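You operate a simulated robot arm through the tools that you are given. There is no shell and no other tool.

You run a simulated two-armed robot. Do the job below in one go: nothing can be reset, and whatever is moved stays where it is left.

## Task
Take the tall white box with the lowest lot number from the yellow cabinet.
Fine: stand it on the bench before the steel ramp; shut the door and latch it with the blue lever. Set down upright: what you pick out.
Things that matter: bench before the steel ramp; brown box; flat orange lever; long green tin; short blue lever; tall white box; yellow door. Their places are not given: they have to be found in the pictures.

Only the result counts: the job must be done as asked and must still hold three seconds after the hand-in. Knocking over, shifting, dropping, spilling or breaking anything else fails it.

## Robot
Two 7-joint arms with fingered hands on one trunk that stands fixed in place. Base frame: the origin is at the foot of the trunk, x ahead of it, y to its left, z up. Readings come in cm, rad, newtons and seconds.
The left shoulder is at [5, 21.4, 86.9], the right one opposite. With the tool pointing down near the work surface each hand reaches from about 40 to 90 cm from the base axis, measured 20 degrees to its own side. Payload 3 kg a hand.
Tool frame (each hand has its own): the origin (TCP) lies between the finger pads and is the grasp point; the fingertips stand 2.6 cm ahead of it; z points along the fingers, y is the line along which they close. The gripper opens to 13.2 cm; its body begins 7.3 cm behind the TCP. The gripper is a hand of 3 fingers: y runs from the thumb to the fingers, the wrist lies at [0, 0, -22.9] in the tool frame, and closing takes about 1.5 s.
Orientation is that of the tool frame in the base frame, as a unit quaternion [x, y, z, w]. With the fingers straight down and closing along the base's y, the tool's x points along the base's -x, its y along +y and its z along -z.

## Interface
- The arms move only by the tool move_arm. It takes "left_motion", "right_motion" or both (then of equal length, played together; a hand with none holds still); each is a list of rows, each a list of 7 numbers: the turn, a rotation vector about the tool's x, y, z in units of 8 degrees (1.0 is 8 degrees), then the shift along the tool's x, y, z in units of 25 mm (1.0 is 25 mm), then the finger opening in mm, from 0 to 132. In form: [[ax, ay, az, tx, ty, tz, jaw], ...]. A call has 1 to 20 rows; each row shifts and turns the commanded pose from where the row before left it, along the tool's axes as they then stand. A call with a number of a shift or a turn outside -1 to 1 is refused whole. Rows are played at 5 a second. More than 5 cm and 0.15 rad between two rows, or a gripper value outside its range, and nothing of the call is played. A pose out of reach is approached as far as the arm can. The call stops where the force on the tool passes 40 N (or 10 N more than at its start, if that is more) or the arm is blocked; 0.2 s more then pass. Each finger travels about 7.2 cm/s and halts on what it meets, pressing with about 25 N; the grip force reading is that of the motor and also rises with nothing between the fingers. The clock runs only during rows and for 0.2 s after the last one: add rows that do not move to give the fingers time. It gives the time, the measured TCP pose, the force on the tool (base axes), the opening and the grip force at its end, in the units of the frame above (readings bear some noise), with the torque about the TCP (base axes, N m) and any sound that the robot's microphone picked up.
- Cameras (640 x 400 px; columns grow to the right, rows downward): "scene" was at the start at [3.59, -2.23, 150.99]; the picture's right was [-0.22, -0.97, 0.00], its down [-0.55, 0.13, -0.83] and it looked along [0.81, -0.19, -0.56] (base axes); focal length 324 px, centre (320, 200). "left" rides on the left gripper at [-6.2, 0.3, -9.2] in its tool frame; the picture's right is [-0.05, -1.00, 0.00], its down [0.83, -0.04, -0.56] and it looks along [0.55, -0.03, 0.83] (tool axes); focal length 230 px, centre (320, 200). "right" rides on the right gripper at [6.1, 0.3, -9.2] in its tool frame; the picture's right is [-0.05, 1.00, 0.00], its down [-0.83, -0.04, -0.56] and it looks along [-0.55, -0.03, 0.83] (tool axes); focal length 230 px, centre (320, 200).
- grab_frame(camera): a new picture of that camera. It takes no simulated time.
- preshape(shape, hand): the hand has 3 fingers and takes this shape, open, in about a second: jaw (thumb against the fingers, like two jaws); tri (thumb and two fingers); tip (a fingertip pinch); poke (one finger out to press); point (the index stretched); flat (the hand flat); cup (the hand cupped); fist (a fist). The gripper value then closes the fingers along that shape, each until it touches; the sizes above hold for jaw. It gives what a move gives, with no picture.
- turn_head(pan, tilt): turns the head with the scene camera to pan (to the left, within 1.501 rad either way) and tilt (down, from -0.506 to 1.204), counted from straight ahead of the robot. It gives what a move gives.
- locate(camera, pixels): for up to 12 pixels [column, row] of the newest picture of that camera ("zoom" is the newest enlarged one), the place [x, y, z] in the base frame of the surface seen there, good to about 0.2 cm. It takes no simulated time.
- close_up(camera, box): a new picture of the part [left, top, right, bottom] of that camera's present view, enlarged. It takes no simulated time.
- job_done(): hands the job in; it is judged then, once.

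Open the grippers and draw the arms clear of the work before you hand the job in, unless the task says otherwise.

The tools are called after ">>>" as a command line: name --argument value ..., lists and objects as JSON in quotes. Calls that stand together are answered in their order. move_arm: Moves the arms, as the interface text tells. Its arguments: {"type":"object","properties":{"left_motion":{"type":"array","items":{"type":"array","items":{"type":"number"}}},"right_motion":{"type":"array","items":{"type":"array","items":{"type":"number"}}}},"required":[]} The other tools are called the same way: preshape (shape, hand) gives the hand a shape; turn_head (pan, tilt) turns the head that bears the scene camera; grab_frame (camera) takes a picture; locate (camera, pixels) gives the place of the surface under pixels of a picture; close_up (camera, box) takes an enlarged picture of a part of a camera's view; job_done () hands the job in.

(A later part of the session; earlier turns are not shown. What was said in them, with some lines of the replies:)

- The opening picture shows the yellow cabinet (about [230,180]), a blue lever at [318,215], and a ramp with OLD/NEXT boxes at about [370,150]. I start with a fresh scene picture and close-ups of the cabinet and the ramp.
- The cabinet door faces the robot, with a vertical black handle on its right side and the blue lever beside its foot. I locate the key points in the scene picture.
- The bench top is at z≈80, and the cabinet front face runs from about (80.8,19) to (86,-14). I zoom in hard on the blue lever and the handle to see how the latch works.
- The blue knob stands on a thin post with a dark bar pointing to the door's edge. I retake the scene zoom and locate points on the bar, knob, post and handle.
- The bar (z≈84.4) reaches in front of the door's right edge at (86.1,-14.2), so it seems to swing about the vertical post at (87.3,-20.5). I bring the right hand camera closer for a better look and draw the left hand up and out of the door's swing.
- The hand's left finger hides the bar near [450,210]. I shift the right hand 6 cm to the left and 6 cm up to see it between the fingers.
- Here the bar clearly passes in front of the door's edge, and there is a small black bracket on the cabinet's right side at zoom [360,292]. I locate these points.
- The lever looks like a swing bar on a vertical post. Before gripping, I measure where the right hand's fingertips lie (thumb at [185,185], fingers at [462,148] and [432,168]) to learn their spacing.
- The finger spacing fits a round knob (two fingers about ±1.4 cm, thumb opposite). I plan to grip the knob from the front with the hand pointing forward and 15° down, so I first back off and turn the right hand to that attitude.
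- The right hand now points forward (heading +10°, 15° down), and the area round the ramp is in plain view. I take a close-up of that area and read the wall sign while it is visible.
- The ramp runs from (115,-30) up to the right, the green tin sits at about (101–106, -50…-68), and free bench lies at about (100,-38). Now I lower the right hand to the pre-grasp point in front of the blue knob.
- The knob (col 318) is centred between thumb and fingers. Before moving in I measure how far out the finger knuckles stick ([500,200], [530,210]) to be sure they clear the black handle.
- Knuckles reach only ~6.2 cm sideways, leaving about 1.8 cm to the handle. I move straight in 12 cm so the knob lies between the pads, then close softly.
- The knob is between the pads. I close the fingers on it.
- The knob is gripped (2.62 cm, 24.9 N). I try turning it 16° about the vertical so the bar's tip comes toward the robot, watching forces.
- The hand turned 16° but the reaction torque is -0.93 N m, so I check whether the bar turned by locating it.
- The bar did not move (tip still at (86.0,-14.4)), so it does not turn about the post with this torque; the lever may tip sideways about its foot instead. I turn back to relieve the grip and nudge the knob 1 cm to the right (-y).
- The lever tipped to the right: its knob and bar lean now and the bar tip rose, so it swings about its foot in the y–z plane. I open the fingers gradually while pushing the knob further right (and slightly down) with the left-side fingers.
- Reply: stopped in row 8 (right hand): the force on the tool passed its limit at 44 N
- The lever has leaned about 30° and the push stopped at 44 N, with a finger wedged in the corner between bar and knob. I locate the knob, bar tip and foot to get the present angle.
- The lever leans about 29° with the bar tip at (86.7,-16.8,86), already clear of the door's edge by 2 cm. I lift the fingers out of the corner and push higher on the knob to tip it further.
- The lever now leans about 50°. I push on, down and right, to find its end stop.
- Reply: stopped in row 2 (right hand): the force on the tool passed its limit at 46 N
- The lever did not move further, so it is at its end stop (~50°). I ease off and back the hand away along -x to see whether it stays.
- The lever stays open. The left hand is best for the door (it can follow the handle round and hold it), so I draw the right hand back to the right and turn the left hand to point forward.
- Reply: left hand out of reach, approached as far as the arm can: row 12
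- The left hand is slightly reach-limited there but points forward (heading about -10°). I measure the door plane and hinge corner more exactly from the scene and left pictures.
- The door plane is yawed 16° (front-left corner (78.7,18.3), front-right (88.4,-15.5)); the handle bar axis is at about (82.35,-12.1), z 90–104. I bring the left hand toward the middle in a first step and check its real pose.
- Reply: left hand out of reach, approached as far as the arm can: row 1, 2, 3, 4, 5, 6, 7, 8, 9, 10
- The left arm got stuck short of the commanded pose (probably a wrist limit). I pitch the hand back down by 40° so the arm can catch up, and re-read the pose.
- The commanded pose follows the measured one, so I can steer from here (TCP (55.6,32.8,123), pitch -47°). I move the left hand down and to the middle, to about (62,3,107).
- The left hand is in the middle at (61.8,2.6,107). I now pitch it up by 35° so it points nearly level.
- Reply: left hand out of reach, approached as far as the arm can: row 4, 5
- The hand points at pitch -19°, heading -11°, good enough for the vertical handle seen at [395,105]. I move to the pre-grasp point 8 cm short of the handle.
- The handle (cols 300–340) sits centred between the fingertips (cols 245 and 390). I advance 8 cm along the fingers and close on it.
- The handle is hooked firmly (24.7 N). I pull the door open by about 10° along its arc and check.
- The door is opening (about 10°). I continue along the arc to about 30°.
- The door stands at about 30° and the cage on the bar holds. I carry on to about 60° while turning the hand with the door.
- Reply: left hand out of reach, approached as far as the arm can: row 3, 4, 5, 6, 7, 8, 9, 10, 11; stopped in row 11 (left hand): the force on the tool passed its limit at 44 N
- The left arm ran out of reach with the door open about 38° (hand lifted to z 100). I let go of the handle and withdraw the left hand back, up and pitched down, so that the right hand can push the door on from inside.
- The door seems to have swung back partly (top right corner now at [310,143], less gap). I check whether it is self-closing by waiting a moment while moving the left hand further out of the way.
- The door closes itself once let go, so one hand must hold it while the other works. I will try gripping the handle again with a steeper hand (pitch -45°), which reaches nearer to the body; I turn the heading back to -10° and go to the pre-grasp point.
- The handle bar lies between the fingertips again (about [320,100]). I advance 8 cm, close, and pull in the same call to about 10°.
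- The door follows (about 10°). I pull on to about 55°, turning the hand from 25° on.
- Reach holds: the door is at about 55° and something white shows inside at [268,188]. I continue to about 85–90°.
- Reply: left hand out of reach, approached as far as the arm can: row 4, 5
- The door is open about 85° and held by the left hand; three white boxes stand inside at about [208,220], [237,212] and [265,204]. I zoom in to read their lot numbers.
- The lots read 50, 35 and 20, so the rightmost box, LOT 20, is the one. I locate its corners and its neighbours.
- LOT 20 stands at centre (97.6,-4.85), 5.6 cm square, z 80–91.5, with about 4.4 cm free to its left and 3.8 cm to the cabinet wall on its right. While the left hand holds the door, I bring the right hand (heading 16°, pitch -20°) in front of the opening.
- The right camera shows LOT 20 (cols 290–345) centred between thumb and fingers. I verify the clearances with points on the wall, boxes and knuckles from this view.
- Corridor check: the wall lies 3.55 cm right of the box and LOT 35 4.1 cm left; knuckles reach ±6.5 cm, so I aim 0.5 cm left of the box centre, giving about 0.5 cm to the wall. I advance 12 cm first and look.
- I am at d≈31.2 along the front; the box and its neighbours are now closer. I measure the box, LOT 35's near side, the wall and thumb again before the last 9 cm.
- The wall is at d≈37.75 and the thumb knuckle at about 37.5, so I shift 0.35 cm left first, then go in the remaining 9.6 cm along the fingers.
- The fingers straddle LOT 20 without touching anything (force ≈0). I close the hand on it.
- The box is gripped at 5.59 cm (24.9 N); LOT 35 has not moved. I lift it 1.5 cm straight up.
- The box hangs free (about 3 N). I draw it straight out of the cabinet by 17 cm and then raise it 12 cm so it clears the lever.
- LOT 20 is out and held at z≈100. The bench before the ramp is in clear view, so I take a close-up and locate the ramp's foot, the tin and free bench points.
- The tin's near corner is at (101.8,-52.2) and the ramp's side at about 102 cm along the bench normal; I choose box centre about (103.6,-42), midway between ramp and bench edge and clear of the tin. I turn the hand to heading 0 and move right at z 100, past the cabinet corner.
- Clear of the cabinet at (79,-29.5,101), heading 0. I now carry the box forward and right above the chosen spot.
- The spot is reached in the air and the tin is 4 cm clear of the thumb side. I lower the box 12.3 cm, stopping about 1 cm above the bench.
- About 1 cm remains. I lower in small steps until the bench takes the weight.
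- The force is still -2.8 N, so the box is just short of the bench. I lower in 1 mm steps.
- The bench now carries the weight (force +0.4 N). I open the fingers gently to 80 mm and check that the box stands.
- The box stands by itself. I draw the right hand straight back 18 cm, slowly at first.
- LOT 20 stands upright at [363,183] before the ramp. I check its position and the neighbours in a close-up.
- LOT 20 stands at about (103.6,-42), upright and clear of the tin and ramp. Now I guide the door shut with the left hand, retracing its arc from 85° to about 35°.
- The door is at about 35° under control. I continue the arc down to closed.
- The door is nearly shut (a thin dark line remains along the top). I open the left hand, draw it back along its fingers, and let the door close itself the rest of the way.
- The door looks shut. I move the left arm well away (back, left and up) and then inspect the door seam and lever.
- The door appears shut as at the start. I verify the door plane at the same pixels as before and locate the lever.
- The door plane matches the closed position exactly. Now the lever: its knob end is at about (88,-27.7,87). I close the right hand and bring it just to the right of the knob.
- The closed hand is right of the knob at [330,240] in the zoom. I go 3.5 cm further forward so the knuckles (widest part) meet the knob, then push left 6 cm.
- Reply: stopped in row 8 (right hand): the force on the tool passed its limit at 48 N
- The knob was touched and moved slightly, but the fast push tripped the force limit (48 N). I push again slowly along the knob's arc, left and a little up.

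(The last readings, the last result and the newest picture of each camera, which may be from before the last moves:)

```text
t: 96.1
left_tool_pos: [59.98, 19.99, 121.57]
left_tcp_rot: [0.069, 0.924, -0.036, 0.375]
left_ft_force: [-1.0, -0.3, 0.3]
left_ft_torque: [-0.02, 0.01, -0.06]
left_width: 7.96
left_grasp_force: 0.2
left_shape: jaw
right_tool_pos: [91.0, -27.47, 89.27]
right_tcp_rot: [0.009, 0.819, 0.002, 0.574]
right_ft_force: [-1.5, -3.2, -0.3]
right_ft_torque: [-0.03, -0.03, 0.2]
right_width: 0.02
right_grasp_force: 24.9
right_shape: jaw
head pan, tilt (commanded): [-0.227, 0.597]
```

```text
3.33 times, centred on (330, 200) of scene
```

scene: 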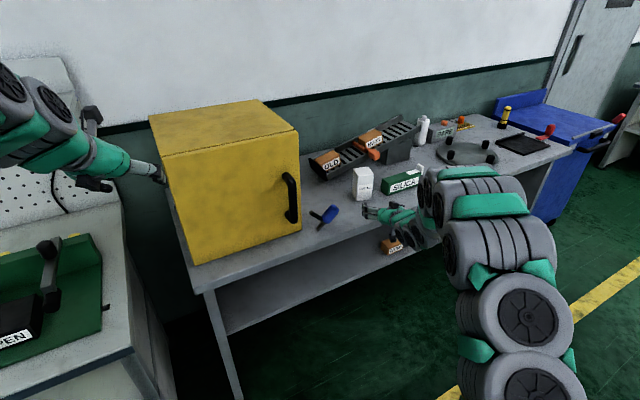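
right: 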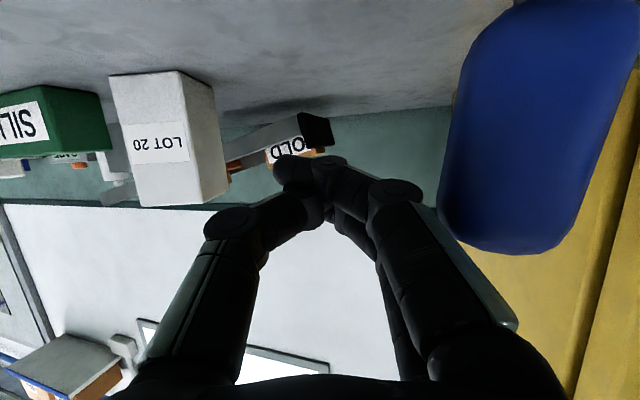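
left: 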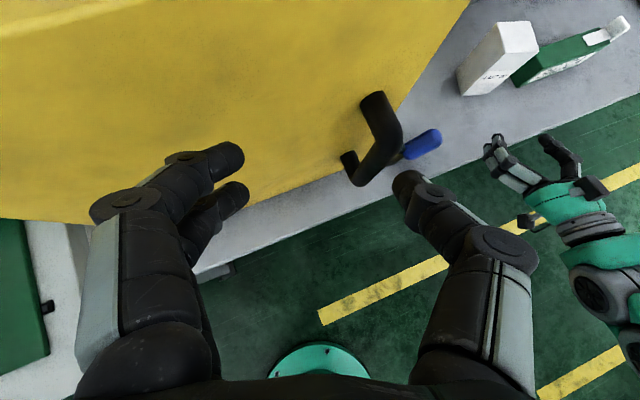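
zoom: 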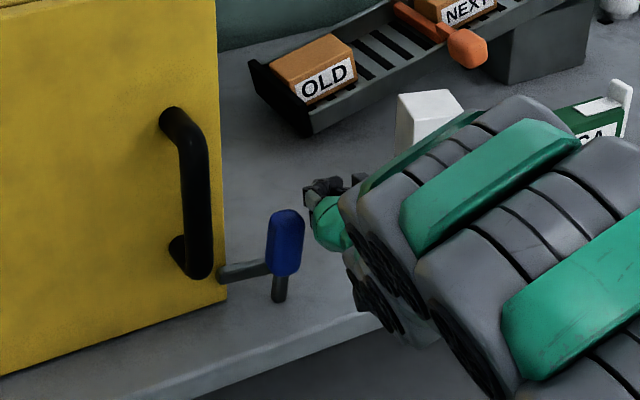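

The lever is nearly upright again with its bar almost in front of the door. I keep pushing slowly left until it reaches its stop.

>>> move_arm --right_motion '[[0, 0, 0, -0.02, 0.1, -0.007, 0], [0, 0, 0, -0.02, 0.1, -0.007, 0], [0, 0, 0, -0.01, 0.1, -0.004, 0], [0, 0, 0, 0, 0.1, 0, 0], [0, 0, 0, 0, 0.08, 0, 0], [0, 0, 0, 0, 0.08, 0, 0], [0, 0, 0, 0, 0.08, 0, 0], [0, 0, 0, 0, 0.08, 0, 0]]'

>>> close_up --camera "scene" --box '[250, 140, 410, 260]'

```text
t: 97.9
left_tool_pos: [60.1, 19.8, 121.6]
left_tcp_rot: [0.07, 0.924, -0.036, 0.375]
left_ft_force: [0.0, 0.4, 0.2]
left_ft_torque: [-0.02, 0.02, 0.01]
left_width: 7.96
left_grasp_force: 0.0
left_shape: jaw
right_tool_pos: [90.9, -26.05, 89.35]
right_tcp_rot: [0.012, 0.819, 0.001, 0.574]
right_ft_force: [-2.5, -30.9, 5.8]
right_ft_torque: [0.38, 0.3, 1.51]
right_width: 0.01
right_grasp_force: 25.0
right_shape: jaw
head pan, tilt (commanded): [-0.227, 0.597]
```

```text
3.33 times, centred on (330, 200) of scene
```

zoom: 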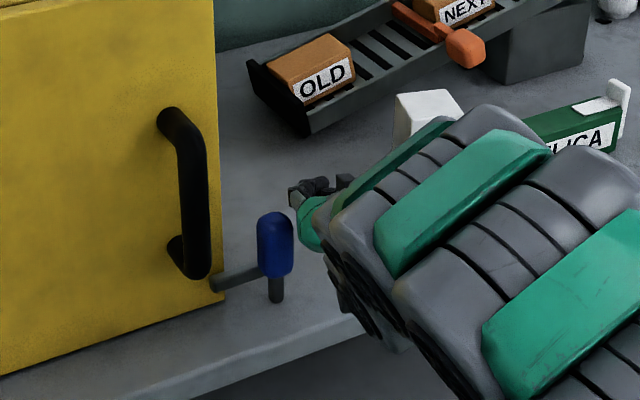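

The lever is at its stop (reaction -31 N) and the bar tip is back at zoom [212,284], the original latched place. I ease off to the right and withdraw the right hand back along -x.

>>> move_arm --right_motion '[[0, 0, 0, 0, -0.2, 0, 0], [0, 0, 0, 0, -0.4, 0, 0], [0, 0, 0, 0, -0.5, 0, 0], [0, 0, 0, 0, -0.5, 0, 0], [0, 0, 0, 0.276, 0, -0.751, 0], [0, 0, 0, 0.276, 0, -0.751, 20], [0, 0, 0, 0.276, 0, -0.751, 40], [0, 0, 0, 0.276, 0, -0.751, 60], [0, 0, 0, 0.276, 0, -0.751, 80], [0, 0, 0, 0.276, 0, -0.751, 100], [0, 0, 0, 0.276, 0, -0.751, 120], [0, 0, 0, 0, -0.5, -0.4, 120], [0, 0, 0, 0, -0.6, -0.4, 120], [0, 0, 0, 0, -0.6, -0.4, 120], [0, 0, 0, 0, -0.6, -0.4, 120]]'

>>> grab_frame --camera "scene"

>>> close_up --camera "scene" --box '[250, 140, 410, 260]'

>>> grab_frame --camera "right"

```text
t: 101.1
left_tool_pos: [60.06, 19.84, 121.58]
left_tcp_rot: [0.069, 0.924, -0.036, 0.375]
left_ft_force: [-0.4, 0.1, -0.9]
left_ft_torque: [0.02, -0.01, 0.01]
left_width: 7.95
left_grasp_force: 0.0
left_shape: jaw
right_tool_pos: [73.08, -35.2, 90.79]
right_tcp_rot: [0.009, 0.819, 0.002, 0.574]
right_ft_force: [-0.8, -0.1, 0.5]
right_ft_torque: [-0.05, 0.02, -0.01]
right_width: 11.97
right_grasp_force: 0.1
right_shape: jaw
head pan, tilt (commanded): [-0.227, 0.597]
```

```text
taken
```

scene: 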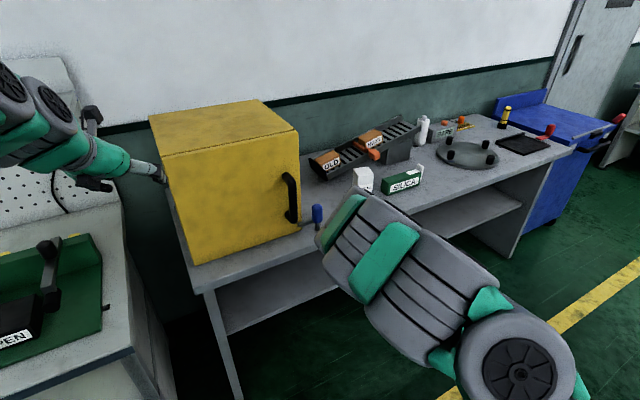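

```text
3.33 times, centred on (330, 200) of scene
```

zoom: 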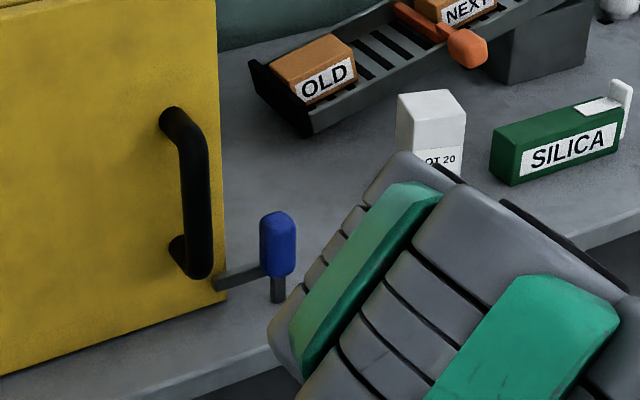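

```text
taken
```

right: 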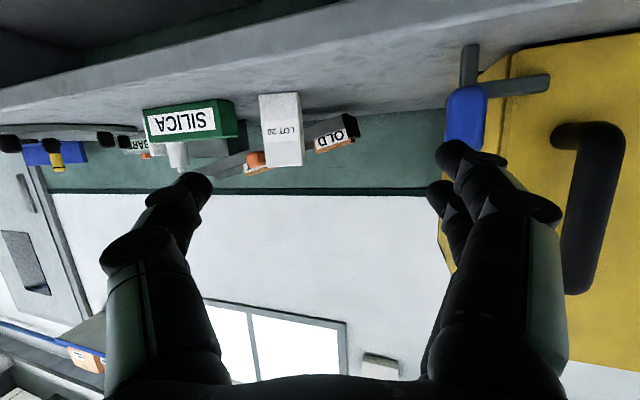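

The lever stands latched with the bar across the door's edge, and LOT 20 is untouched. I withdraw the right arm clear to the right and up, then make final checks.

>>> move_arm --right_motion '[[0, 0, 0, -0.42, -0.74, -0.74, 120], [0, 0, 0, -0.42, -0.74, -0.74, 120], [0, 0, 0, -0.42, -0.74, -0.74, 120], [0, 0, 0, -0.42, -0.74, -0.74, 120], [0, 0, 0, -0.42, -0.74, -0.74, 120], [0, 0, 0, -0.42, -0.74, -0.74, 120], [0, 0, 0, -0.42, -0.74, -0.74, 120], [0, 0, 0, -0.42, -0.74, -0.74, 120], [0, 0, 0, 0, 0, 0, 120]]' --left_motion '[[0, 0, 0, 0, 0, 0, 130], [0, 0, 0, 0, 0, 0, 130], [0, 0, 0, 0, 0.5, -0.5, 130], [0, 0, 0, 0, 0.5, -0.5, 130], [0, 0, 0, 0, 0.5, -0.3, 130], [0, 0, 0, 0, 0.5, -0.3, 130], [0, 0, 0, 0, 0, 0, 130], [0, 0, 0, 0, 0, 0, 130], [0, 0, 0, 0, 0, 0, 130]]'

>>> grab_frame --camera "scene"

>>> close_up --camera "scene" --box '[270, 160, 350, 250]'

>>> locate --camera "zoom" --pixels '[[270, 290], [300, 280], [325, 270], [352, 205], [352, 240], [352, 300], [335, 240], [372, 240], [280, 308], [270, 200], [243, 150], [245, 220]]'

```text
t: 103.1
left_tool_pos: [58.06, 25.22, 124.41]
left_tcp_rot: [0.069, 0.924, -0.036, 0.374]
left_ft_force: [0.1, 0.1, 0.0]
left_ft_torque: [0.02, 0.03, -0.01]
left_width: 12.98
left_grasp_force: 0.0
left_shape: jaw
right_tool_pos: [61.88, -50.15, 103.37]
right_tcp_rot: [0.01, 0.819, 0.001, 0.573]
right_ft_force: [0.0, 0.7, 0.5]
right_ft_torque: [-0.03, 0.02, -0.02]
right_width: 11.97
right_grasp_force: 0.0
right_shape: jaw
head pan, tilt (commanded): [-0.227, 0.597]
```

```text
taken
```

scene: 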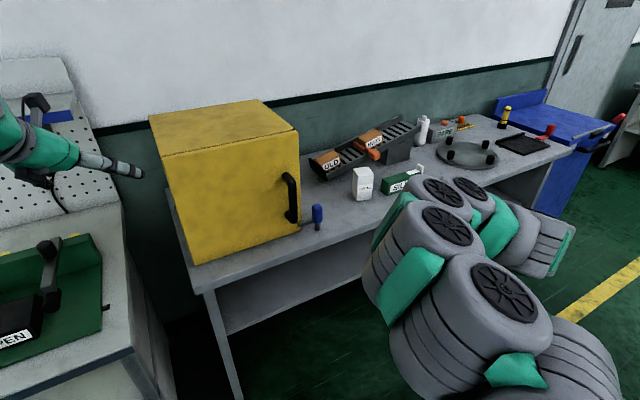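

```text
4.44 times, centred on (310, 205) of scene
```

zoom: 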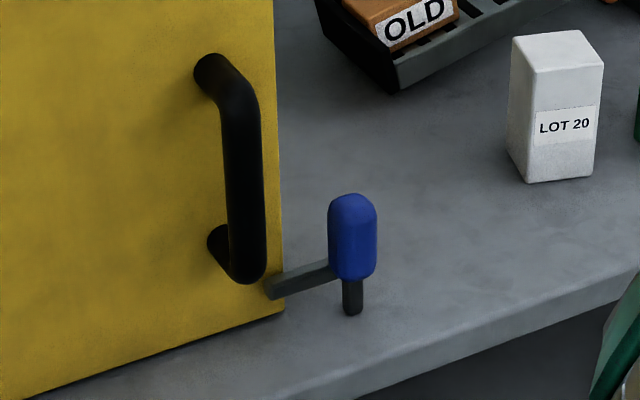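

```text
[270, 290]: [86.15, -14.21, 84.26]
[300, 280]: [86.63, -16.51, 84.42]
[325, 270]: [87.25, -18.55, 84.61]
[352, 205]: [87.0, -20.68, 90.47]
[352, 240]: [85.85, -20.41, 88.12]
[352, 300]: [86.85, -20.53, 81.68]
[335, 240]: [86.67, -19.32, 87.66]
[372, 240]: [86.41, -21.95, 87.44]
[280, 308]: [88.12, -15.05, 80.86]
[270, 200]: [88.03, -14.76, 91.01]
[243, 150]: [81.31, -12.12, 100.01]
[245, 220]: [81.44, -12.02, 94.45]
```

Lever, bar and door readings match the original latched state to within 1 mm, LOT 20 stands upright before the ramp, and both hands are open and clear. I hand the job in.

>>> job_done

```text
The job is handed in.
```

I took LOT 20, the lowest of the three lots (20, 35 and 50), from the yellow cabinet and stood it upright on the bench before the steel ramp. I then shut the yellow door and latched it with the blue lever. The job is handed in, but I got no verdict back.

- **Box:** LOT 20 stands at about (103.6, -42), midway between the ramp and the bench edge, with the green tin a few centimetres to its right. "Before the ramp" gave no exact spot, so that position was my choice.
- **Door and lever:** after latching, the door, lever and bar read within about 2 mm of where they were at the start.
- **Other things:** the last clear pictures showed the tin and the brown boxes where they had been. LOT 35 and LOT 50 were still in place in the last views before the door closed. I did not touch the orange lever.

Both hands are open and clear of the bench.
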